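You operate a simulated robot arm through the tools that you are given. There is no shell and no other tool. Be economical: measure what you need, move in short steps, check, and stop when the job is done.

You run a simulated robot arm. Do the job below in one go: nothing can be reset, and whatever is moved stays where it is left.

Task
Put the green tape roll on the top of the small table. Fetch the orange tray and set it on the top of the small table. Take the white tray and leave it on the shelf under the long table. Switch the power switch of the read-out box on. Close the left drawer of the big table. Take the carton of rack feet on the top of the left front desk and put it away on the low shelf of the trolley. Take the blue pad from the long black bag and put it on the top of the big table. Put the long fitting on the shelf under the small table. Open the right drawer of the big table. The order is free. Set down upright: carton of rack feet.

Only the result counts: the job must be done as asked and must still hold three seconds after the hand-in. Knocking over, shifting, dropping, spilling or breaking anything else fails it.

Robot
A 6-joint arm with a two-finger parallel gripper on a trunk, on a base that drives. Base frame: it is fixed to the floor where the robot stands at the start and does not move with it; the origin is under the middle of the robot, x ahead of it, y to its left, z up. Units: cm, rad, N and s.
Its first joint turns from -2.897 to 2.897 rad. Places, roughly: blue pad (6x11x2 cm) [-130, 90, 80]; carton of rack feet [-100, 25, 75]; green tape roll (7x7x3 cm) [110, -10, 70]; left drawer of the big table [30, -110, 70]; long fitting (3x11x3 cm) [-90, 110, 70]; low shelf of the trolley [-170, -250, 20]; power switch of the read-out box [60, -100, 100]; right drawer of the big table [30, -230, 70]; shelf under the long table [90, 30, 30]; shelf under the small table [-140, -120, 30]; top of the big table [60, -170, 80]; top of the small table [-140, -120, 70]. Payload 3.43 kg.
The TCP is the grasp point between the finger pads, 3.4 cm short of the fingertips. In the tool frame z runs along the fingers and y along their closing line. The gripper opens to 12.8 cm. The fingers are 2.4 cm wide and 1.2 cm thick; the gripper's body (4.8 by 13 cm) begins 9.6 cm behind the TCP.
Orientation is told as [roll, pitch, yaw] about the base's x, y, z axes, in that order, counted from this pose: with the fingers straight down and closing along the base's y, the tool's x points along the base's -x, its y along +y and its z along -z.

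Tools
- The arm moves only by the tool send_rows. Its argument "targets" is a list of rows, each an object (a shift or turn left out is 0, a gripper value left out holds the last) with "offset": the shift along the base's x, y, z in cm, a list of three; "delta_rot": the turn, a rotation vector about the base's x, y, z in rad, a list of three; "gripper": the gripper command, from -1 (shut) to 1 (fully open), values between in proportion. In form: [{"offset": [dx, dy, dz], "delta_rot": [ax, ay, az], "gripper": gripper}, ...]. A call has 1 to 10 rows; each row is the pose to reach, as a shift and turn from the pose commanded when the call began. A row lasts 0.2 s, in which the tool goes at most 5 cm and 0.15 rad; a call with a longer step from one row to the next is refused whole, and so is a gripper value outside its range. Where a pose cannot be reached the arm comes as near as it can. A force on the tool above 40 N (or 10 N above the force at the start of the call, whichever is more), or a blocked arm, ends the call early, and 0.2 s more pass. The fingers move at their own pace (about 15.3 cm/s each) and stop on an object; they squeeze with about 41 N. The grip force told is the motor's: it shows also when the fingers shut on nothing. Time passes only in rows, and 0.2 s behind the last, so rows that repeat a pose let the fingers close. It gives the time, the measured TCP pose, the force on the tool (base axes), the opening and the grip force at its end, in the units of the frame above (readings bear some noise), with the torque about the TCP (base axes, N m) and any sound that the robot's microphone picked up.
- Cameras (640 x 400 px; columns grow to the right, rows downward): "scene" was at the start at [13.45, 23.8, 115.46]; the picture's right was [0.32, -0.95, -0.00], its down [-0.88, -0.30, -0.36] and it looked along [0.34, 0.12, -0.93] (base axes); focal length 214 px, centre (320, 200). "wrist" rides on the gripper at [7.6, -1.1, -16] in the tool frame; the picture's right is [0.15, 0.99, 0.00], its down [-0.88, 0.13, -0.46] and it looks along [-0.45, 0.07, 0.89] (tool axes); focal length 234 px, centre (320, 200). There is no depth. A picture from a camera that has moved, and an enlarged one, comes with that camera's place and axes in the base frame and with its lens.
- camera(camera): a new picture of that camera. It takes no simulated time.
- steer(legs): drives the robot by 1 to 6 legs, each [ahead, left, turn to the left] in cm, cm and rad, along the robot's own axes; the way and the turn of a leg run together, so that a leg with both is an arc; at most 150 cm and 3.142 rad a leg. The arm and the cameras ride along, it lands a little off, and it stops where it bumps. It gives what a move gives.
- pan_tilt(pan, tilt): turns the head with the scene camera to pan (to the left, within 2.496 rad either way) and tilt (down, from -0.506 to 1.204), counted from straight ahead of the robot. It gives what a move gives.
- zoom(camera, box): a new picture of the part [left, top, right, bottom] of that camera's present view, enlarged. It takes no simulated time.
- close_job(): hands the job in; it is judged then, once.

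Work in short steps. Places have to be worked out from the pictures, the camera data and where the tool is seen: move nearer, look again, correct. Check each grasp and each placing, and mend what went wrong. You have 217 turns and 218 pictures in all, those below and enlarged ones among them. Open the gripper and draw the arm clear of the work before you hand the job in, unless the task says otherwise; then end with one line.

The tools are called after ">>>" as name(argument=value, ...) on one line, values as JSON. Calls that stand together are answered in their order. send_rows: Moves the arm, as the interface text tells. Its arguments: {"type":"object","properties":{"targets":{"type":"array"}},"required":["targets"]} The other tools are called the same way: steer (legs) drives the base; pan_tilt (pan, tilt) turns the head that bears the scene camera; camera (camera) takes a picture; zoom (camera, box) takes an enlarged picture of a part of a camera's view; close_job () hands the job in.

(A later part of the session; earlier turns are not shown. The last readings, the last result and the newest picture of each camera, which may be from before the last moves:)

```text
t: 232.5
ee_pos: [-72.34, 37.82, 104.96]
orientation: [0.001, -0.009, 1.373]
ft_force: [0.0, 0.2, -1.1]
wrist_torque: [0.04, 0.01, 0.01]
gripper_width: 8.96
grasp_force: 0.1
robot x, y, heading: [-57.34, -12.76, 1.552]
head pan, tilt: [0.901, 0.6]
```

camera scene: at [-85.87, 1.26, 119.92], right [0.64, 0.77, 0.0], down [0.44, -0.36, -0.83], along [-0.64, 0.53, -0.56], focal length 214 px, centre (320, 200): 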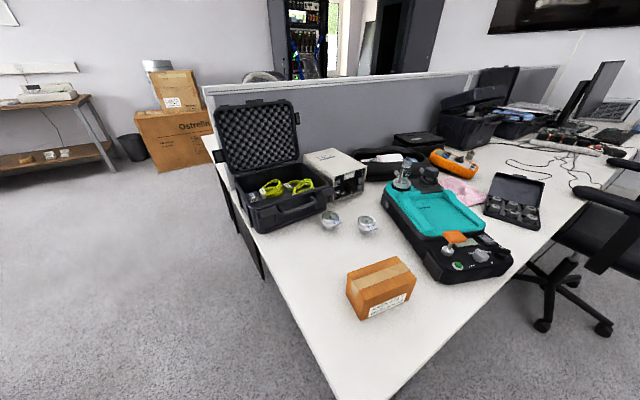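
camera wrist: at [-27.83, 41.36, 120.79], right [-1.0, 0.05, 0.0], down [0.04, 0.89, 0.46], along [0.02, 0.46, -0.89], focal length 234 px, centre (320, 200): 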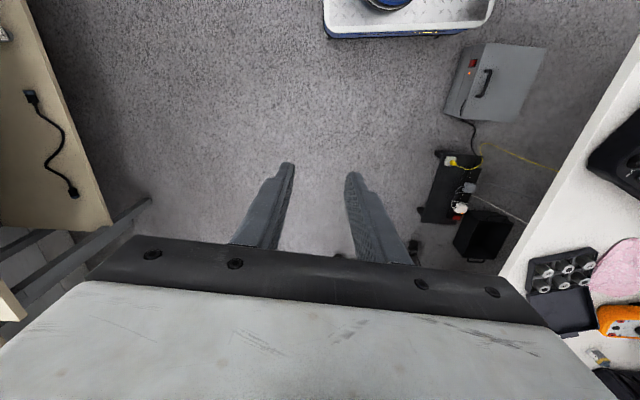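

>>> send_rows(targets=[{"offset": [-4.5, -1.4, -1], "delta_rot": [0, 0, -0.08]}, {"offset": [-9, -2.8, -2], "delta_rot": [0, 0, -0.15]}, {"offset": [-13.5, -4.2, -3], "delta_rot": [0, 0, -0.15]}, {"offset": [-18, -5.6, -4], "delta_rot": [0, 0, -0.15]}, {"offset": [-22.5, -7, -5], "delta_rot": [0, 0, -0.15]}, {"offset": [-27, -8.6, -6], "delta_rot": [0, 0, -0.15]}])

>>> camera(camera="wrist")

>>> camera(camera="scene")

```text
t: 233.9
ee_pos: [-99.3, 29.29, 99.17]
orientation: [0.002, -0.008, 1.224]
ft_force: [0.2, -0.6, 1.8]
wrist_torque: [0.05, 0.04, -0.01]
gripper_width: 8.99
grasp_force: 0.0
robot x, y, heading: [-57.26, -12.84, 1.549]
head pan, tilt: [0.901, 0.6]
```

```text
86 pictures are left
camera wrist: at [-100.96, 21.53, 114.95], right [-0.98, 0.2, 0.0], down [0.18, 0.87, 0.46], along [0.09, 0.45, -0.89], focal length 234 px, centre (320, 200)
```

wrist: 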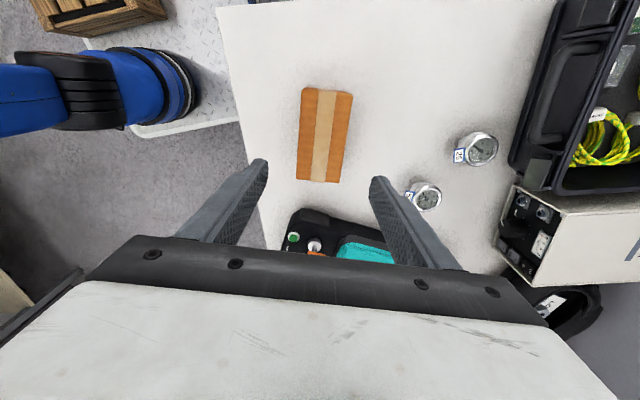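

```text
85 pictures are left
camera scene: at [-85.83, 1.26, 119.92], right [0.64, 0.77, 0.0], down [0.44, -0.36, -0.83], along [-0.64, 0.53, -0.56], focal length 214 px, centre (320, 200)
```

scene: 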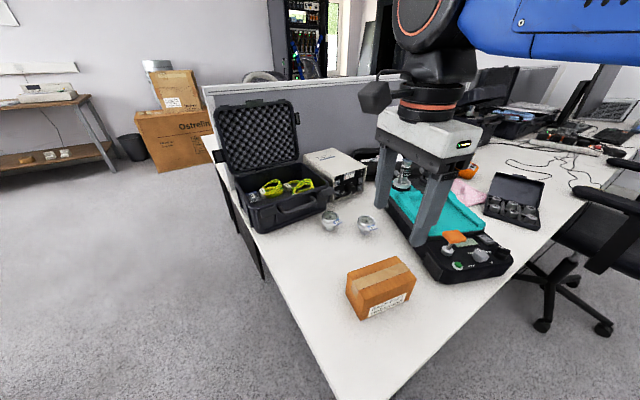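

Carton centred near (-100,28.8) and aligned. I correct slightly and descend to grip its upper part.

>>> send_rows(targets=[{"offset": [-0.7, -0.5, -4.5]}, {"offset": [-0.7, -0.5, -9]}, {"offset": [-0.7, -0.5, -13.5]}, {"offset": [-0.7, -0.5, -17]}, {"offset": [-0.7, -0.5, -19.5]}])

>>> camera(camera="wrist")

>>> zoom(camera="scene", box=[300, 170, 500, 340])

```text
t: 235.1
ee_pos: [-100.09, 28.86, 79.45]
orientation: [0.001, -0.008, 1.223]
ft_force: [0.1, 0.8, 1.1]
wrist_torque: [0.02, 0.0, 0.01]
gripper_width: 8.97
grasp_force: 0.0
robot x, y, heading: [-57.58, -12.6, 1.55]
head pan, tilt: [0.901, 0.6]
```

```text
84 pictures are left
camera wrist: at [-101.7, 21.24, 95.28], right [-0.98, 0.2, 0.0], down [0.18, 0.87, 0.46], along [0.09, 0.45, -0.89], focal length 234 px, centre (320, 200)
```

wrist: 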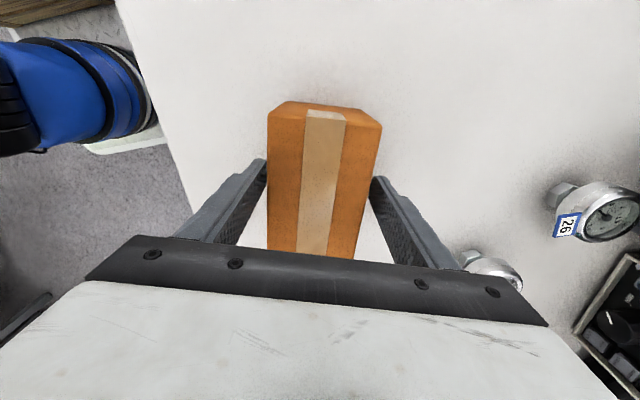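

```text
2.35 times, centred on (400, 255) of scene
camera zoom: at [-85.88, 1.26, 119.92], right [0.64, 0.77, 0.0], down [0.44, -0.36, -0.83], along [-0.64, 0.52, -0.56], focal length 505 px, centre (132, 71)
```

zoom: 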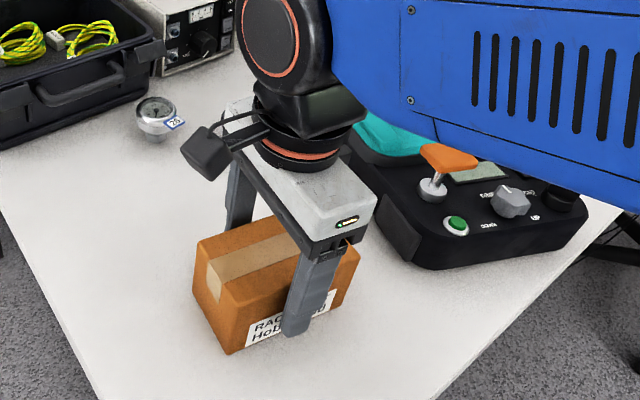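

Good straddle; close and lift.

>>> send_rows(targets=[{"gripper": 0.1}, {"gripper": -0.2}, {"gripper": -0.5}, {"gripper": -1}, {"gripper": -1}])

>>> send_rows(targets=[{"offset": [0, 0, 2]}, {"offset": [0, 0, 6]}, {"offset": [0, 0, 10]}, {"offset": [0, 0, 14.5]}, {"offset": [0, 0, 19]}, {"offset": [0, 0, 23]}])

>>> camera(camera="scene")

```text
t: 236.3
ee_pos: [-100.14, 28.92, 79.44]
orientation: [0.0, -0.008, 1.225]
ft_force: [0.1, 0.4, 0.6]
wrist_torque: [-0.04, 0.0, -0.05]
gripper_width: 7.0
grasp_force: 41.3
robot x, y, heading: [-57.35, -12.39, 1.553]
head pan, tilt: [0.901, 0.6]
```

```text
t: 237.7
ee_pos: [-100.05, 28.86, 102.47]
orientation: [0.0, -0.008, 1.225]
ft_force: [-0.3, -0.3, -3.8]
wrist_torque: [-0.02, 0.0, 0.01]
gripper_width: 7.01
grasp_force: 40.6
robot x, y, heading: [-57.39, -13.21, 1.55]
head pan, tilt: [0.901, 0.6]
```

```text
82 pictures are left
camera scene: at [-85.9, 1.27, 119.91], right [0.64, 0.77, 0.0], down [0.44, -0.36, -0.82], along [-0.64, 0.52, -0.57], focal length 214 px, centre (320, 200)
```

scene: 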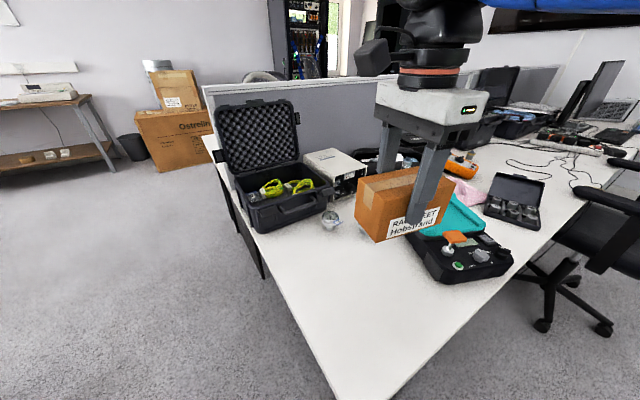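

Carton secured (7.0 cm grip). I drive back toward the trolley with the carton at z≈96+ clear of everything.

>>> steer(legs=[[0, -8, 0], [-140, 0, 0], [-62, 0, 0], [0, 38, 0]])

>>> pan_tilt(pan=1.9, tilt=0.9)

>>> camera(camera="scene")

>>> camera(camera="wrist")

```text
t: 250.4
ee_pos: [-134.16, -171.17, 102.44]
orientation: [0.0, -0.008, 1.218]
ft_force: [0.6, -0.1, -3.6]
wrist_torque: [-0.02, -0.03, 0.01]
gripper_width: 7.0
grasp_force: 40.4
robot x, y, heading: [-91.47, -213.09, 1.546]
head pan, tilt: [0.901, 0.6]
```

```text
t: 251.7
ee_pos: [-134.17, -171.12, 102.4]
orientation: [0.0, -0.009, 1.218]
ft_force: [0.6, -0.2, -3.6]
wrist_torque: [-0.04, 0.01, 0.0]
gripper_width: 6.99
grasp_force: 41.2
robot x, y, heading: [-91.82, -213.38, 1.545]
head pan, tilt: [1.901, 0.901]
```

```text
81 pictures are left
camera scene: at [-120.67, -206.69, 117.44], right [-0.3, 0.95, 0.0], down [0.75, 0.23, -0.62], along [-0.59, -0.19, -0.78], focal length 214 px, centre (320, 200)
```

scene: 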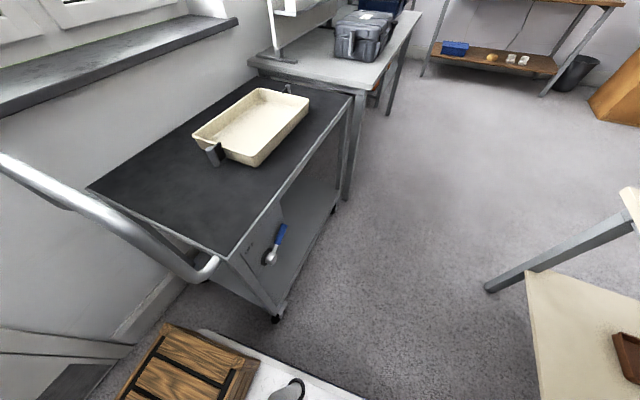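

```text
80 pictures are left
camera wrist: at [-135.84, -178.77, 118.25], right [-0.98, 0.21, 0.0], down [0.18, 0.87, 0.46], along [0.1, 0.45, -0.89], focal length 234 px, centre (320, 200)
```

wrist: 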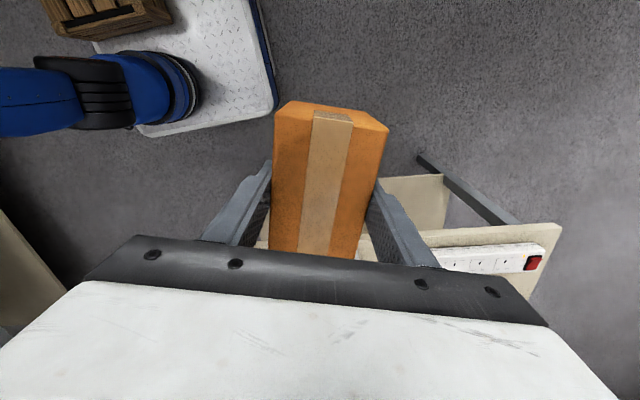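

The trolley's near +y corner post is ≈(-133.5,-232); low shelf z≈20, with a valve lying on it. Zoom for the free area.

>>> zoom(camera="scene", box=[200, 180, 360, 330])

```text
2.67 times, centred on (280, 255) of scene
camera zoom: at [-120.67, -206.69, 117.44], right [-0.3, 0.95, 0.0], down [0.75, 0.23, -0.62], along [-0.59, -0.19, -0.78], focal length 572 px, centre (427, 53)
```

zoom: 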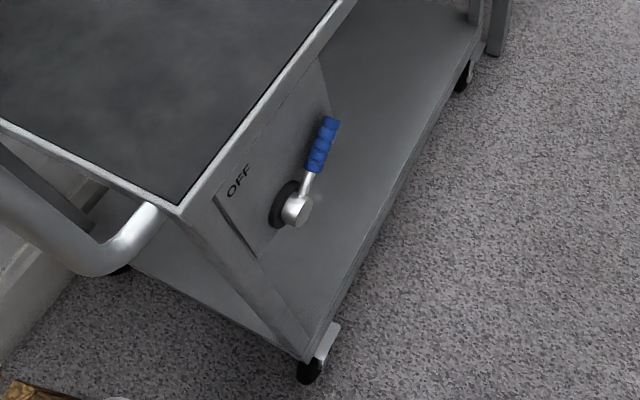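

There's a lever panel on the trolley side near its end, so I'll place the carton further along the +y side (x≈-172). I bring the arm to the robot's front, then re-park facing -x in the channel between table and trolley.

>>> send_rows(targets=[{"offset": [4.5, 1.5, 1]}, {"offset": [9, 3, 2]}, {"offset": [13.5, 4.5, 3]}, {"offset": [18, 6, 4]}, {"offset": [22.5, 7.5, 5]}, {"offset": [27, 9, 5]}])

>>> steer(legs=[[14, -20, 0], [0, 0, 1.595], [20, -8, 0]])

>>> pan_tilt(pan=0.3, tilt=0.8)

>>> camera(camera="scene")

```text
t: 253.1
ee_pos: [-107.12, -162.09, 107.33]
orientation: [0.0, -0.006, 1.217]
ft_force: [-0.6, 1.7, -4.9]
wrist_torque: [-0.09, 0.02, -0.01]
gripper_width: 6.96
grasp_force: 41.1
robot x, y, heading: [-91.89, -212.81, 1.541]
head pan, tilt: [1.901, 0.901]
```

```text
t: 260.1
ee_pos: [-141.97, -208.94, 107.22]
orientation: [0.0, -0.009, 2.823]
ft_force: [0.0, 0.3, -3.7]
wrist_torque: [-0.02, 0.01, -0.02]
gripper_width: 7.01
grasp_force: 40.8
robot x, y, heading: [-91.67, -191.98, -3.136]
head pan, tilt: [1.901, 0.901]
```

```text
t: 261.8
ee_pos: [-141.95, -208.98, 107.41]
orientation: [0.001, -0.008, 2.825]
ft_force: [-0.7, 0.0, -4.0]
wrist_torque: [-0.04, -0.02, 0.0]
gripper_width: 6.96
grasp_force: 41.0
robot x, y, heading: [-91.98, -191.87, -3.134]
head pan, tilt: [0.3, 0.799]
```

```text
78 pictures are left
camera scene: at [-107.01, -216.34, 118.23], right [-0.31, 0.95, 0.0], down [0.68, 0.22, -0.7], along [-0.66, -0.21, -0.72], focal length 214 px, centre (320, 200)
```

scene: 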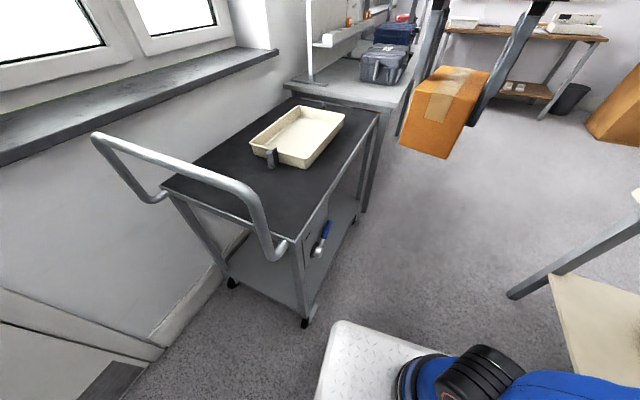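

The trolley top (z≈70) has a free area near its end; forearm clearance demands a tilted grasp for the low shelf, so I'll set the carton on that free area and regrasp it tilted. First rotate and move over it.

>>> send_rows(targets=[{"offset": [-0.5, -3.8, 0], "delta_rot": [0, 0, 0.145]}, {"offset": [-1, -7.6, 0], "delta_rot": [0, 0, 0.29]}, {"offset": [-1.5, -11.4, 0], "delta_rot": [0, 0, 0.435]}, {"offset": [-2, -15.2, 0], "delta_rot": [0, 0, 0.58]}, {"offset": [-2.5, -19, 0], "delta_rot": [0, 0, 0.725]}, {"offset": [-3, -22.8, 0], "delta_rot": [0, 0, 0.87]}, {"offset": [-3.5, -26.6, 0], "delta_rot": [0, 0, 1.015]}, {"offset": [-4, -30.4, 0], "delta_rot": [0, 0, 1.16]}, {"offset": [-4.5, -34.2, -1], "delta_rot": [0, 0, 1.305]}, {"offset": [-5, -38, -2], "delta_rot": [0, 0, 1.45]}])

>>> camera(camera="wrist")

>>> camera(camera="scene")

```text
t: 263.9
ee_pos: [-146.88, -246.97, 105.37]
orientation: [-0.001, -0.009, -2.008]
ft_force: [0.4, 0.3, -3.2]
wrist_torque: [-0.07, 0.05, -0.01]
gripper_width: 6.96
grasp_force: 41.2
robot x, y, heading: [-91.13, -191.52, -3.122]
head pan, tilt: [0.3, 0.799]
```

```text
77 pictures are left
camera wrist: at [-144.81, -239.42, 121.23], right [0.96, -0.29, 0.0], down [-0.25, -0.85, 0.46], along [-0.13, -0.44, -0.89], focal length 234 px, centre (320, 200)
```

wrist: 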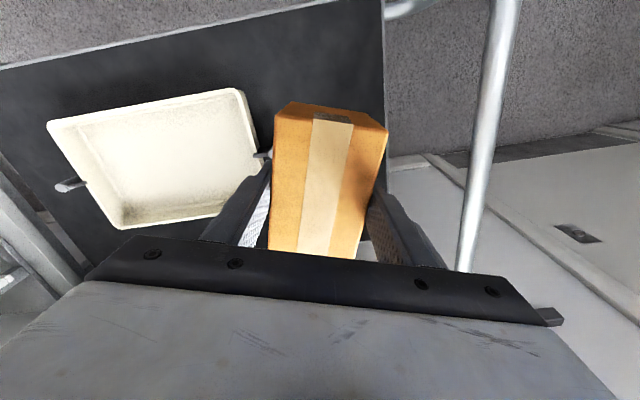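

```text
76 pictures are left
camera scene: at [-107.01, -216.31, 118.23], right [-0.3, 0.95, 0.0], down [0.68, 0.22, -0.7], along [-0.66, -0.21, -0.72], focal length 214 px, centre (320, 200)
```

scene: 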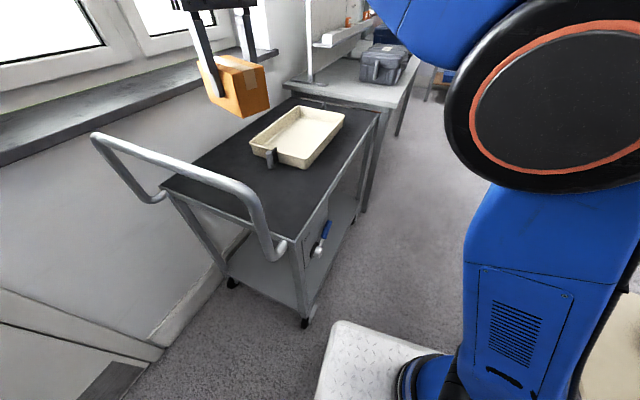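

Room between trolley end (x≈-133.5) and the tray tab (x≈-158): I centre on x≈-145.5 and lower.

>>> send_rows(targets=[{"offset": [0.7, -1, -4.5]}, {"offset": [1.4, -2, -9]}, {"offset": [1.4, -2, -13.5]}, {"offset": [1.4, -2, -18]}, {"offset": [1.4, -2, -22.5]}, {"offset": [1.4, -2, -25.5]}, {"offset": [1.4, -2, -27]}])

>>> zoom(camera="scene", box=[160, 60, 360, 220])

```text
t: 265.4
ee_pos: [-145.54, -249.11, 80.4]
orientation: [0.0, -0.02, -2.009]
ft_force: [2.2, 2.3, 6.7]
wrist_torque: [0.55, -0.26, 0.07]
gripper_width: 6.99
grasp_force: 40.5
robot x, y, heading: [-91.5, -191.64, -3.13]
head pan, tilt: [0.3, 0.799]
stopped in row 7: the force on the tool passed its limit at 79 N (the readings are from after the stop); the commanded pose is now the measured one
```

```text
2.50 times, centred on (260, 140) of scene
camera zoom: at [-106.99, -216.31, 118.23], right [-0.31, 0.95, 0.0], down [0.68, 0.22, -0.7], along [-0.66, -0.21, -0.72], focal length 536 px, centre (470, 350)
```

zoom: 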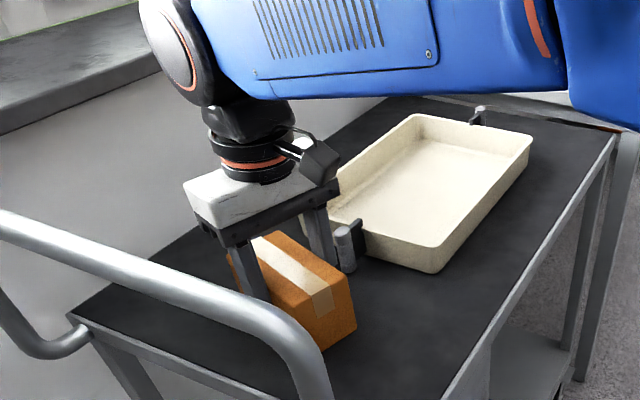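

Contact: trolley top z≈74. Release and check.

>>> send_rows(targets=[{"gripper": 0.2}, {"gripper": 0.4}, {"gripper": 0.4}])

>>> send_rows(targets=[{"offset": [0, 0, 3]}, {"offset": [0, 0, 7]}, {"offset": [0, 0, 10]}])

>>> camera(camera="wrist")

>>> zoom(camera="scene", box=[160, 60, 360, 220])

```text
t: 266.2
ee_pos: [-145.49, -249.07, 80.32]
orientation: [0.0, -0.019, -2.008]
ft_force: [0.0, 0.8, 0.6]
wrist_torque: [0.03, -0.04, 0.0]
gripper_width: 8.94
grasp_force: 0.1
robot x, y, heading: [-92.08, -191.66, -3.13]
head pan, tilt: [0.3, 0.799]
```

```text
t: 267.0
ee_pos: [-145.59, -249.04, 90.28]
orientation: [0.001, -0.018, -2.009]
ft_force: [-0.8, -0.7, -0.3]
wrist_torque: [0.01, 0.0, 0.01]
gripper_width: 8.95
grasp_force: 0.1
robot x, y, heading: [-91.97, -191.68, -3.129]
head pan, tilt: [0.3, 0.799]
```

```text
74 pictures are left
camera wrist: at [-143.32, -241.46, 106.07], right [0.96, -0.29, 0.0], down [-0.25, -0.84, 0.47], along [-0.14, -0.45, -0.88], focal length 234 px, centre (320, 200)
```

wrist: 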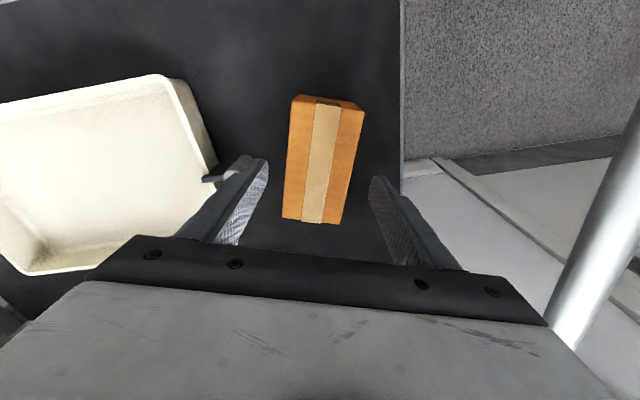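

```text
2.50 times, centred on (260, 140) of scene
camera zoom: at [-107.02, -216.35, 118.22], right [-0.31, 0.95, 0.0], down [0.68, 0.22, -0.7], along [-0.66, -0.21, -0.72], focal length 536 px, centre (470, 350)
```

zoom: 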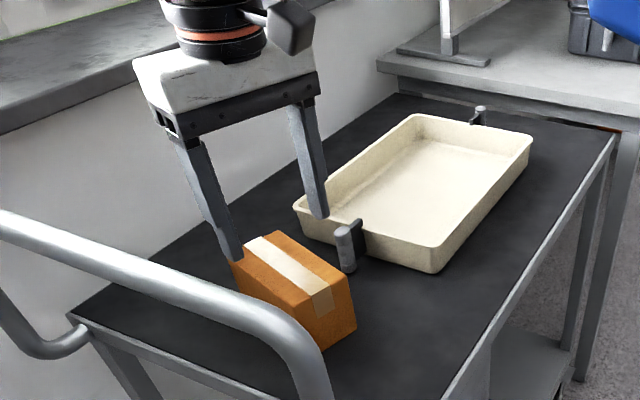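

The carton stands upright on the trolley top. Now I tilt the tool 0.7 rad along the carton's long axis at a safe height.

>>> send_rows(targets=[{"offset": [0, 0, 2], "delta_rot": [-0.127, 0.06, 0]}, {"offset": [0.2, 0.4, 3], "delta_rot": [-0.254, 0.119, 0]}, {"offset": [0.4, 0.8, 3], "delta_rot": [-0.38, 0.179, 0]}, {"offset": [0.6, 1.2, 3], "delta_rot": [-0.507, 0.238, 0]}, {"offset": [0.6, 1.2, 3], "delta_rot": [-0.634, 0.298, 0]}])

>>> camera(camera="wrist")

>>> zoom(camera="scene", box=[160, 30, 400, 220])

```text
t: 268.2
ee_pos: [-144.9, -248.03, 93.2]
orientation: [-0.001, -0.718, -2.009]
ft_force: [-0.2, -0.6, -1.0]
wrist_torque: [0.04, 0.03, -0.01]
gripper_width: 8.97
grasp_force: 0.1
robot x, y, heading: [-91.52, -191.59, -3.132]
head pan, tilt: [0.3, 0.799]
```

```text
72 pictures are left
camera wrist: at [-139.18, -232.76, 100.21], right [0.94, -0.32, -0.1], down [-0.03, -0.38, 0.92], along [-0.33, -0.87, -0.37], focal length 234 px, centre (320, 200)
```

wrist: 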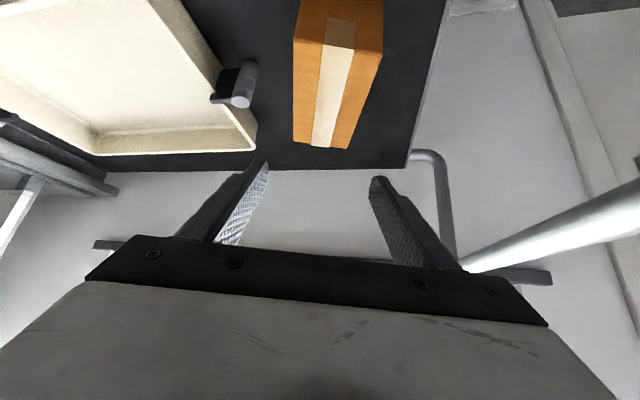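

```text
2.11 times, centred on (280, 125) of scene
camera zoom: at [-107.01, -216.36, 118.22], right [-0.31, 0.95, 0.0], down [0.68, 0.22, -0.7], along [-0.66, -0.21, -0.72], focal length 452 px, centre (404, 358)
```

zoom: 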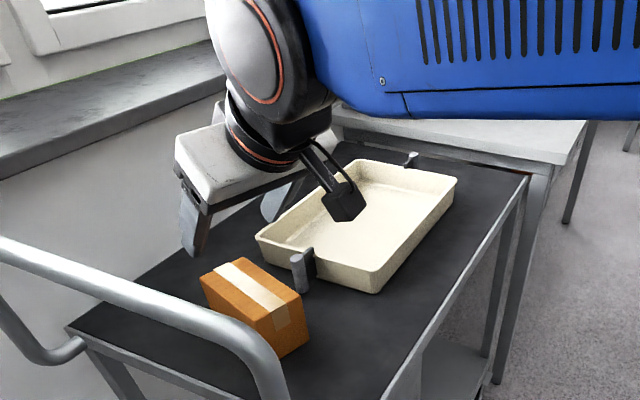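

Aligned. Descend and regrip in the tilted pose.

>>> send_rows(targets=[{"offset": [0, 0, -4.5]}, {"offset": [0, 0, -9]}, {"offset": [0, 0, -12]}, {"offset": [0, 0, -14.4]}])

>>> send_rows(targets=[{"gripper": 0.2}, {"gripper": 0}, {"gripper": -0.4}, {"gripper": -1}, {"gripper": -1}])

>>> send_rows(targets=[{"offset": [0, 0, 2]}, {"offset": [0, 0, 6]}, {"offset": [0, 0, 10]}, {"offset": [0, 0, 14]}])

>>> zoom(camera="scene", box=[160, 30, 400, 220])

```text
t: 269.2
ee_pos: [-145.02, -247.8, 78.89]
orientation: [0.0, -0.719, -2.008]
ft_force: [-0.1, 0.7, 0.6]
wrist_torque: [0.03, 0.0, -0.02]
gripper_width: 8.97
grasp_force: 0.0
robot x, y, heading: [-91.66, -191.83, -3.129]
head pan, tilt: [0.3, 0.799]
```

```text
t: 270.4
ee_pos: [-145.02, -247.78, 78.92]
orientation: [-0.001, -0.717, -2.008]
ft_force: [0.2, 0.3, 0.3]
wrist_torque: [0.07, -0.05, -0.02]
gripper_width: 7.0
grasp_force: 41.2
robot x, y, heading: [-91.49, -191.76, -3.133]
head pan, tilt: [0.3, 0.799]
```

```text
t: 271.4
ee_pos: [-145.02, -247.88, 92.93]
orientation: [-0.003, -0.721, -2.006]
ft_force: [1.5, -0.1, -4.5]
wrist_torque: [0.06, -0.04, -0.02]
gripper_width: 6.98
grasp_force: 40.9
robot x, y, heading: [-91.44, -191.98, -3.13]
head pan, tilt: [0.3, 0.799]
```

```text
2.11 times, centred on (280, 125) of scene
camera zoom: at [-107.02, -216.36, 118.22], right [-0.31, 0.95, 0.0], down [0.68, 0.22, -0.7], along [-0.66, -0.21, -0.72], focal length 452 px, centre (404, 358)
```

zoom: 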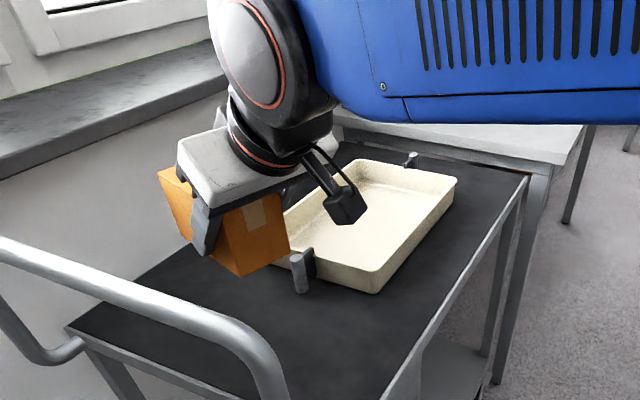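

Regrasped in tilted pose. I raise a little, and drive ahead 31 cm and 9 cm right along the channel, carrying the carton above the trolley.

>>> send_rows(targets=[{"offset": [0, 1, 4]}, {"offset": [0, 4, 7]}, {"offset": [0, 7, 7]}])

>>> steer(legs=[[31, -9, 0]])

>>> pan_tilt(pan=0.6, tilt=0.9)

>>> camera(camera="scene")

```text
t: 272.2
ee_pos: [-144.95, -240.82, 99.73]
orientation: [-0.001, -0.717, -2.008]
ft_force: [-0.5, -0.3, -4.1]
wrist_torque: [0.13, -0.05, 0.02]
gripper_width: 7.0
grasp_force: 40.8
robot x, y, heading: [-91.48, -191.69, -3.133]
head pan, tilt: [0.3, 0.799]
```

```text
t: 274.4
ee_pos: [-176.07, -232.14, 99.99]
orientation: [0.001, -0.719, -2.009]
ft_force: [-0.3, 0.0, -5.2]
wrist_torque: [0.12, -0.02, 0.04]
gripper_width: 6.99
grasp_force: 41.0
robot x, y, heading: [-122.58, -183.39, -3.136]
head pan, tilt: [0.3, 0.799]
```

```text
t: 275.2
ee_pos: [-176.01, -232.17, 99.94]
orientation: [0.0, -0.721, -2.01]
ft_force: [-0.3, -0.2, -4.5]
wrist_torque: [0.08, -0.05, 0.03]
gripper_width: 6.99
grasp_force: 40.9
robot x, y, heading: [-123.16, -182.83, -3.131]
head pan, tilt: [0.6, 0.901]
```

```text
69 pictures are left
camera scene: at [-136.51, -209.57, 117.44], right [-0.57, 0.82, 0.0], down [0.64, 0.45, -0.62], along [-0.51, -0.36, -0.78], focal length 214 px, centre (320, 200)
```

scene: 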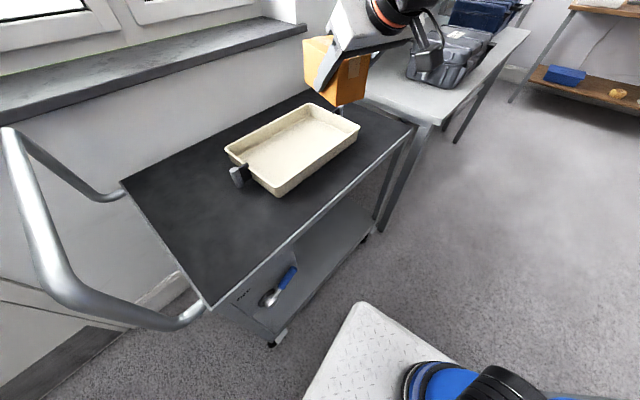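

Now draw the carton out over the channel (+y), then lower beside the shelf.

>>> send_rows(targets=[{"offset": [1.5, 4, 0]}, {"offset": [3.5, 8, 0]}, {"offset": [5.5, 12.2, 0]}, {"offset": [7.5, 16.4, 0]}, {"offset": [8.5, 18.5, -3]}, {"offset": [8.5, 18.5, -7.5]}, {"offset": [8.5, 18.5, -12]}, {"offset": [8.5, 18.5, -16.5]}, {"offset": [8.5, 18.5, -21]}, {"offset": [8.5, 18.5, -25.5]}])

>>> camera(camera="scene")

```text
t: 277.4
ee_pos: [-167.53, -213.64, 74.22]
orientation: [0.001, -0.72, -2.011]
ft_force: [0.0, -0.3, -4.2]
wrist_torque: [0.1, -0.05, -0.02]
gripper_width: 7.0
grasp_force: 41.0
robot x, y, heading: [-122.53, -182.95, -3.131]
head pan, tilt: [0.6, 0.901]
```

```text
68 pictures are left
camera scene: at [-136.5, -209.55, 117.44], right [-0.57, 0.82, 0.0], down [0.64, 0.45, -0.62], along [-0.51, -0.36, -0.78], focal length 214 px, centre (320, 200)
```

scene: 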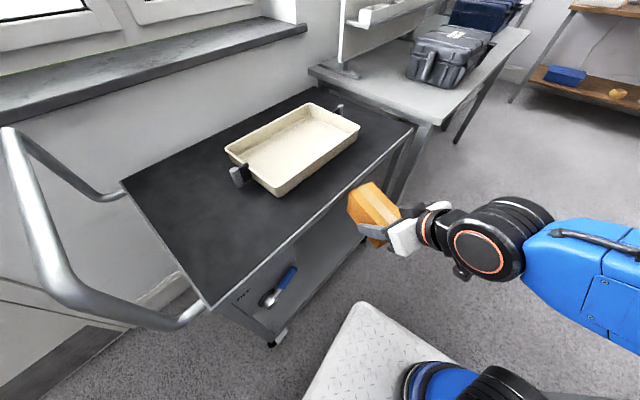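

Reach is fine. Lower further beside the shelf.

>>> send_rows(targets=[{"offset": [0, 0, -4.4]}, {"offset": [0, 0, -8.8]}, {"offset": [0, 0, -13.2]}, {"offset": [0, 0, -17.6]}, {"offset": [0, 0, -22]}, {"offset": [0, 0, -26.4]}, {"offset": [0, 0, -30.8]}, {"offset": [0, 0, -35.2]}, {"offset": [0, 0, -39.5]}])

>>> camera(camera="scene")

>>> camera(camera="wrist")

```text
t: 279.4
ee_pos: [-173.76, -226.62, 33.13]
orientation: [0.0, -0.722, -2.011]
ft_force: [-0.2, 1.0, -3.9]
wrist_torque: [0.03, 0.0, -0.03]
gripper_width: 6.99
grasp_force: 40.5
out of reach, approached as far as the arm can: row 1, 2, 3, 4, 5, 6, 7, 8, 9
robot x, y, heading: [-122.97, -182.98, -3.135]
head pan, tilt: [0.6, 0.901]
```

```text
67 pictures are left
camera scene: at [-136.49, -209.54, 117.44], right [-0.57, 0.82, 0.0], down [0.64, 0.45, -0.62], along [-0.51, -0.36, -0.78], focal length 214 px, centre (320, 200)
```

scene: 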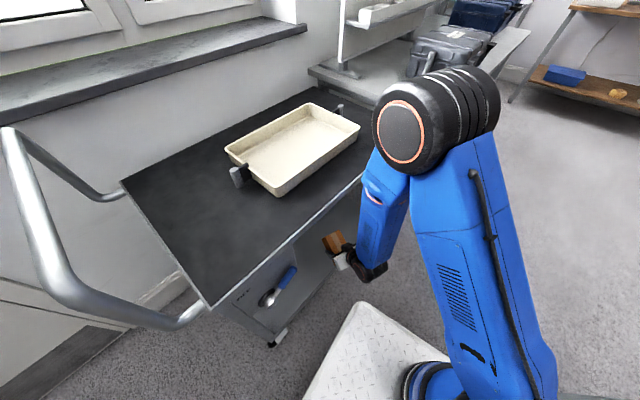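

```text
66 pictures are left
camera wrist: at [-167.94, -211.36, 40.13], right [0.94, -0.32, -0.1], down [-0.04, -0.38, 0.92], along [-0.33, -0.87, -0.37], focal length 234 px, centre (320, 200)
```

wrist: 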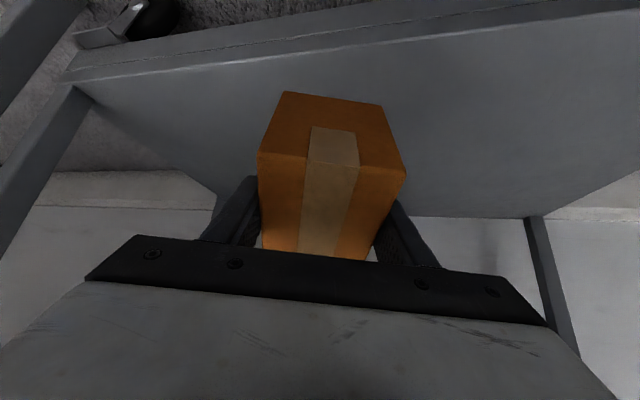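

The carton is at the shelf opening, above the shelf. Insert ~6.5 cm further along its axis.

>>> send_rows(targets=[{"offset": [-1.4, -3, 0]}, {"offset": [-2.8, -6, 0]}])

>>> camera(camera="wrist")

>>> zoom(camera="scene", box=[220, 160, 420, 320])

```text
t: 280.0
ee_pos: [-176.56, -232.57, 33.11]
orientation: [0.001, -0.718, -2.012]
ft_force: [1.4, -0.8, -4.1]
wrist_torque: [-0.02, -0.02, 0.0]
gripper_width: 7.01
grasp_force: 40.5
robot x, y, heading: [-122.62, -183.49, -3.133]
head pan, tilt: [0.6, 0.901]
```

```text
65 pictures are left
camera wrist: at [-170.76, -217.38, 40.09], right [0.94, -0.32, -0.1], down [-0.04, -0.38, 0.92], along [-0.33, -0.87, -0.37], focal length 234 px, centre (320, 200)
```

wrist: 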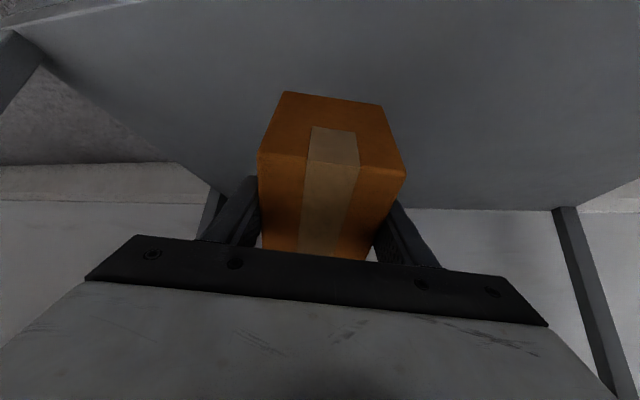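

```text
2.50 times, centred on (320, 240) of scene
camera zoom: at [-136.51, -209.58, 117.43], right [-0.57, 0.82, 0.0], down [0.64, 0.45, -0.62], along [-0.51, -0.36, -0.78], focal length 536 px, centre (320, 100)
```

zoom: 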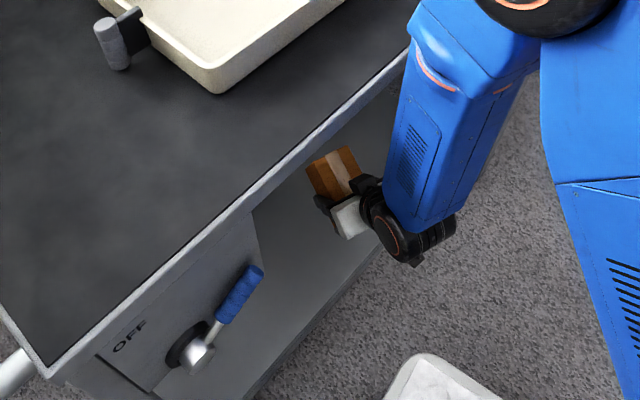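

Inside the shelf now. Lower gently until contact.

>>> send_rows(targets=[{"offset": [0, 0, -2]}, {"offset": [0, 0, -4]}, {"offset": [0, 0, -5.5]}, {"offset": [0, 0, -7]}, {"offset": [0, 0, -8.5]}, {"offset": [0, 0, -10]}])

>>> camera(camera="wrist")

>>> zoom(camera="scene", box=[220, 160, 420, 320])

```text
t: 281.4
ee_pos: [-176.81, -232.09, 24.88]
orientation: [-0.004, -0.742, -2.01]
ft_force: [-0.2, -0.8, -3.3]
wrist_torque: [0.03, -0.03, 0.01]
gripper_width: 6.99
grasp_force: 41.0
robot x, y, heading: [-122.89, -182.72, -3.136]
head pan, tilt: [0.6, 0.901]
```

```text
63 pictures are left
camera wrist: at [-170.95, -216.83, 31.49], right [0.94, -0.33, -0.1], down [-0.02, -0.36, 0.93], along [-0.34, -0.87, -0.35], focal length 234 px, centre (320, 200)
```

wrist: 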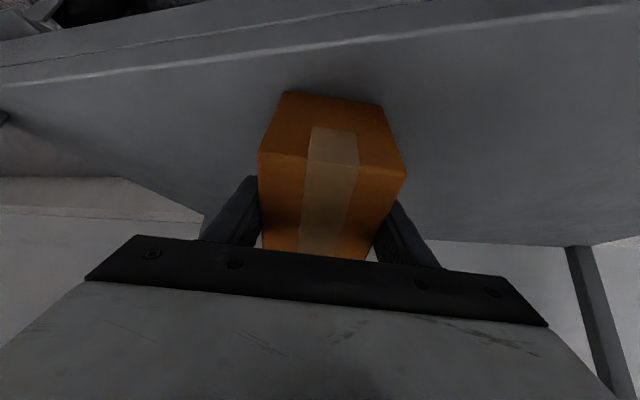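

```text
2.50 times, centred on (320, 240) of scene
camera zoom: at [-136.07, -208.14, 117.73], right [-0.57, 0.82, 0.0], down [0.64, 0.44, -0.63], along [-0.52, -0.36, -0.78], focal length 536 px, centre (320, 100)
```

zoom: 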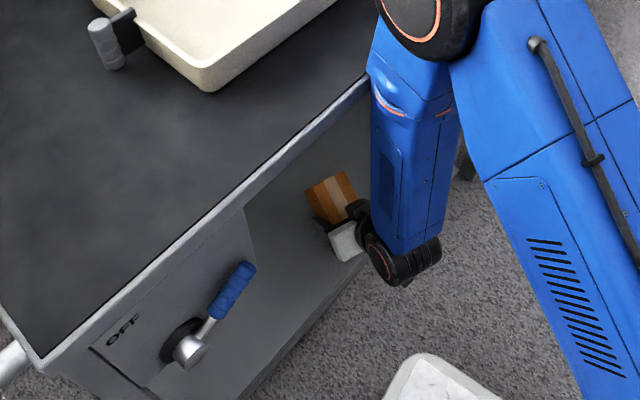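

The forearm touches the trolley's top edge when low (base got nudged). I raise back up, then move the base back to flatten the forearm.

>>> send_rows(targets=[{"offset": [0, 0, 3]}, {"offset": [0, 0, 6]}, {"offset": [0, 0, 8.5]}])

>>> steer(legs=[[-13, -3, 0]])

>>> camera(camera="scene")

```text
t: 282.2
ee_pos: [-176.55, -232.78, 31.62]
orientation: [-0.001, -0.719, -2.009]
ft_force: [0.4, -0.3, -5.0]
wrist_torque: [-0.01, -0.02, 0.0]
gripper_width: 6.97
grasp_force: 41.3
robot x, y, heading: [-122.28, -183.48, -3.134]
head pan, tilt: [0.6, 0.901]
```

```text
t: 283.5
ee_pos: [-163.57, -229.61, 31.81]
orientation: [0.0, -0.72, -2.009]
ft_force: [-0.2, -0.2, -4.1]
wrist_torque: [0.0, -0.02, -0.03]
gripper_width: 6.98
grasp_force: 40.7
robot x, y, heading: [-109.59, -179.89, -3.129]
head pan, tilt: [0.6, 0.901]
```

```text
61 pictures are left
camera scene: at [-123.49, -206.48, 117.43], right [-0.57, 0.82, 0.0], down [0.64, 0.45, -0.62], along [-0.51, -0.36, -0.78], focal length 214 px, centre (320, 200)
```

scene: 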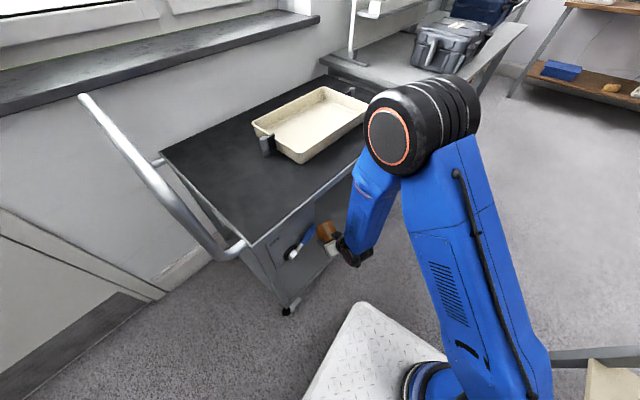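

Now extend -x by 13 cm again, then lower in the same call while watching the base pose.

>>> send_rows(targets=[{"offset": [-4.5, -0.8, 0]}, {"offset": [-9, -1.6, 0]}, {"offset": [-13.4, -2.4, 0]}, {"offset": [-13.4, -2.4, -2]}, {"offset": [-13.4, -2.4, -4]}, {"offset": [-13.4, -2.4, -6]}])

>>> zoom(camera="scene", box=[260, 100, 460, 300])

```text
t: 284.9
ee_pos: [-177.04, -231.83, 25.65]
orientation: [-0.002, -0.718, -2.009]
ft_force: [0.2, -0.4, -3.0]
wrist_torque: [0.02, -0.04, -0.01]
gripper_width: 6.99
grasp_force: 40.9
robot x, y, heading: [-109.55, -179.97, -3.134]
head pan, tilt: [0.6, 0.901]
```

```text
2.00 times, centred on (360, 200) of scene
camera zoom: at [-123.5, -206.47, 117.43], right [-0.57, 0.82, 0.0], down [0.64, 0.45, -0.62], along [-0.51, -0.36, -0.78], focal length 429 px, centre (240, 200)
```

zoom: 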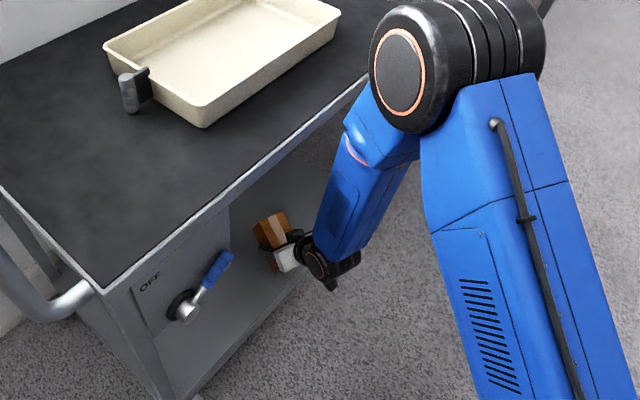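

No nudge now. Continue lowering to contact.

>>> send_rows(targets=[{"offset": [0, 0, -1.2]}, {"offset": [0, 0, -2.4]}, {"offset": [0, 0, -3.6]}, {"offset": [0, 0, -4.8]}, {"offset": [0, 0, -6]}])

>>> camera(camera="wrist")

```text
t: 285.8
ee_pos: [-176.92, -232.01, 22.4]
orientation: [-0.001, -0.726, -2.009]
ft_force: [7.8, 11.1, 29.4]
wrist_torque: [0.49, -1.17, 0.52]
gripper_width: 6.97
grasp_force: 40.8
robot x, y, heading: [-109.86, -180.01, -3.129]
head pan, tilt: [0.6, 0.901]
stopped in row 4: the force on the tool passed its limit at 72 N (the readings are from after the stop); the commanded pose is now the measured one
```

```text
59 pictures are left
camera wrist: at [-171.12, -216.79, 29.17], right [0.94, -0.32, -0.1], down [-0.03, -0.38, 0.93], along [-0.33, -0.87, -0.37], focal length 234 px, centre (320, 200)
```

wrist: 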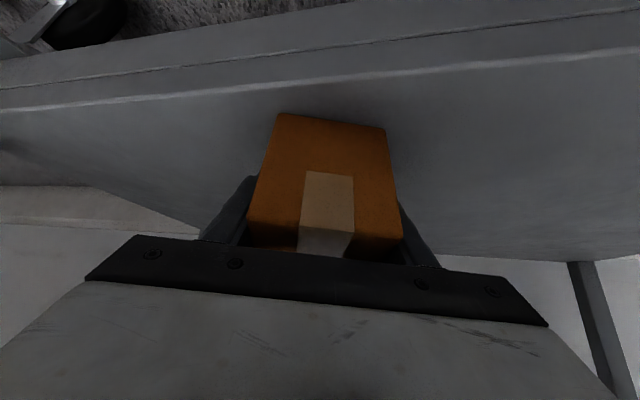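

The carton's near end seems to have caught something (it pivoted). I raise a little and inspect.

>>> send_rows(targets=[{"offset": [0, 0, 2]}, {"offset": [0, 0, 4]}])

>>> zoom(camera="scene", box=[300, 170, 420, 270])

>>> camera(camera="wrist")

```text
t: 286.4
ee_pos: [-176.94, -231.99, 26.19]
orientation: [-0.001, -0.725, -2.008]
ft_force: [0.5, 0.2, -5.0]
wrist_torque: [0.01, -0.03, 0.0]
gripper_width: 6.99
grasp_force: 40.6
robot x, y, heading: [-109.81, -180.11, -3.13]
head pan, tilt: [0.6, 0.901]
```

```text
4.00 times, centred on (360, 220) of scene
camera zoom: at [-123.5, -206.5, 117.43], right [-0.57, 0.82, 0.0], down [0.64, 0.45, -0.62], along [-0.51, -0.36, -0.78], focal length 858 px, centre (160, 120)
```

zoom: 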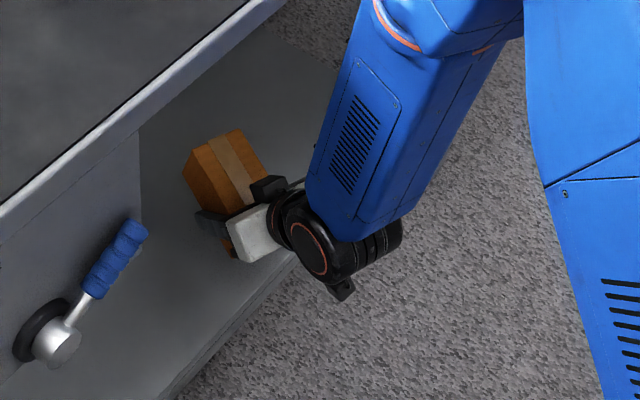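

```text
57 pictures are left
camera wrist: at [-171.1, -216.77, 33.03], right [0.94, -0.32, -0.1], down [-0.03, -0.38, 0.92], along [-0.33, -0.87, -0.37], focal length 234 px, centre (320, 200)
```

wrist: 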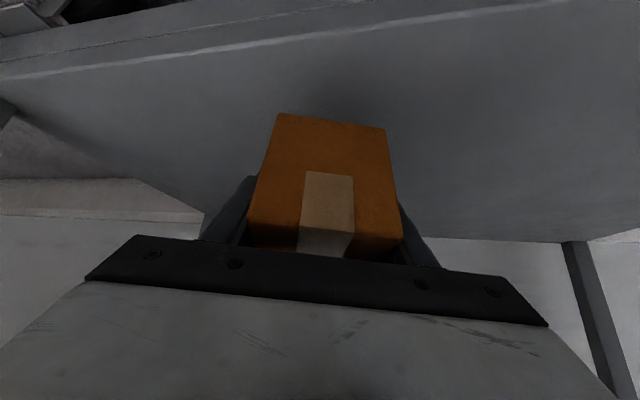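

Analysis of the end face shows the carton sits far-end-up by ~13° in the grip. I rotate the tool by 0.2 rad to level it, and look again.

>>> send_rows(targets=[{"delta_rot": [0.1, -0.047, 0]}, {"delta_rot": [0.2, -0.094, 0]}])

>>> camera(camera="wrist")

>>> zoom(camera="scene", box=[320, 180, 400, 250])

```text
t: 286.9
ee_pos: [-176.96, -231.87, 26.18]
orientation: [-0.001, -0.504, -2.008]
ft_force: [0.6, -0.5, -4.1]
wrist_torque: [-0.01, -0.02, -0.01]
gripper_width: 6.97
grasp_force: 40.9
robot x, y, heading: [-109.54, -179.93, -3.131]
head pan, tilt: [0.6, 0.901]
```

```text
56 pictures are left
camera wrist: at [-171.98, -218.55, 36.47], right [0.95, -0.3, -0.07], down [-0.12, -0.56, 0.82], along [-0.29, -0.77, -0.56], focal length 234 px, centre (320, 200)
```

wrist: 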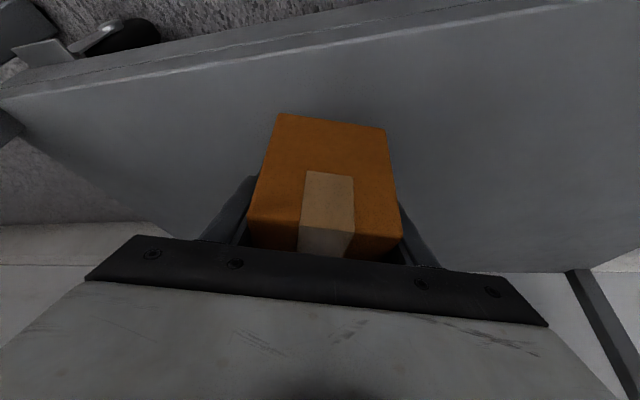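

```text
5.71 times, centred on (360, 215) of scene
camera zoom: at [-123.51, -206.48, 117.43], right [-0.57, 0.82, 0.0], down [0.64, 0.45, -0.62], along [-0.51, -0.36, -0.78], focal length 1226 px, centre (91, 114)
```

zoom: 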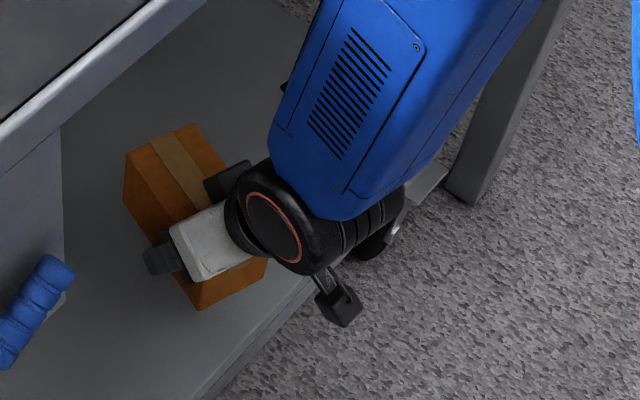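

Looks level now. Lower to contact.

>>> send_rows(targets=[{"offset": [0, 0, -1.2]}, {"offset": [0, 0, -2.2]}, {"offset": [0, 0, -3]}, {"offset": [0, 0, -3.8]}, {"offset": [0, 0, -4.6]}])

>>> camera(camera="wrist")

>>> zoom(camera="scene", box=[320, 180, 400, 250])

```text
t: 288.0
ee_pos: [-177.06, -231.94, 22.65]
orientation: [-0.002, -0.507, -2.009]
ft_force: [3.8, 7.5, 18.9]
wrist_torque: [-0.23, -0.88, 0.39]
gripper_width: 6.98
grasp_force: 40.4
robot x, y, heading: [-109.55, -180.24, -3.133]
head pan, tilt: [0.6, 0.901]
stopped in row 5: the force on the tool passed its limit at 68 N (the readings are from after the stop); the commanded pose is now the measured one
```

```text
54 pictures are left
camera wrist: at [-171.93, -218.54, 32.76], right [0.95, -0.3, -0.07], down [-0.11, -0.55, 0.83], along [-0.29, -0.78, -0.56], focal length 234 px, centre (320, 200)
```

wrist: 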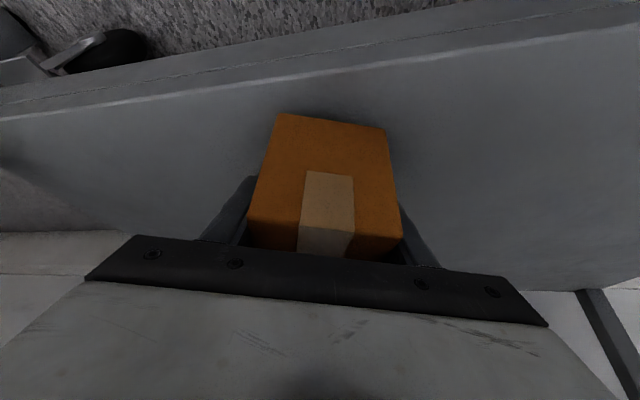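

```text
5.71 times, centred on (360, 215) of scene
camera zoom: at [-123.44, -206.41, 117.45], right [-0.57, 0.82, 0.0], down [0.64, 0.45, -0.62], along [-0.51, -0.36, -0.78], focal length 1226 px, centre (91, 114)
```

zoom: 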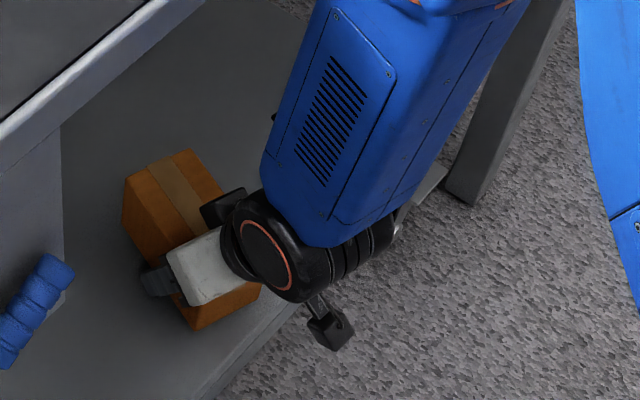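

Firm contact with the shelf. Release.

>>> send_rows(targets=[{"offset": [0, 0, 0.3], "gripper": 0.2}, {"offset": [0, 0, 0.3], "gripper": 0.4}, {"offset": [0, 0, 0.3], "gripper": 0.4}])

>>> camera(camera="wrist")

>>> zoom(camera="scene", box=[320, 180, 400, 250])

```text
t: 288.8
ee_pos: [-176.94, -232.1, 22.68]
orientation: [0.0, -0.506, -2.007]
ft_force: [0.6, -0.8, 0.4]
wrist_torque: [-0.02, 0.04, 0.01]
gripper_width: 8.99
grasp_force: 0.2
robot x, y, heading: [-109.75, -180.19, -3.134]
head pan, tilt: [0.6, 0.901]
```

```text
52 pictures are left
camera wrist: at [-171.92, -218.56, 32.97], right [0.95, -0.3, -0.07], down [-0.11, -0.55, 0.83], along [-0.29, -0.78, -0.56], focal length 234 px, centre (320, 200)
```

wrist: 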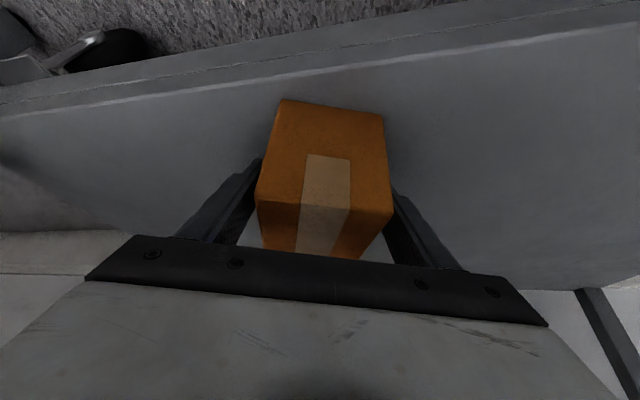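

```text
5.71 times, centred on (360, 215) of scene
camera zoom: at [-123.49, -206.47, 117.43], right [-0.57, 0.82, 0.0], down [0.64, 0.45, -0.62], along [-0.51, -0.36, -0.78], focal length 1226 px, centre (91, 114)
```

zoom: 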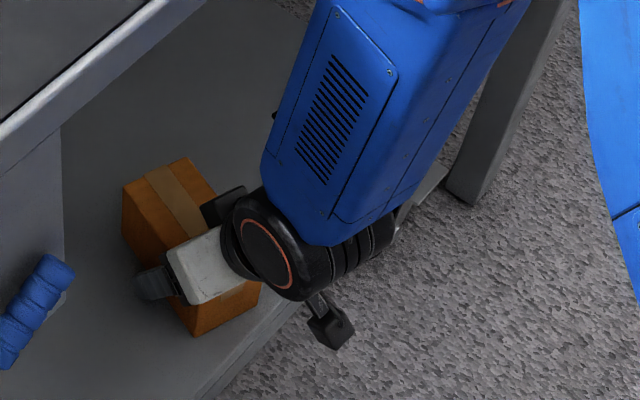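

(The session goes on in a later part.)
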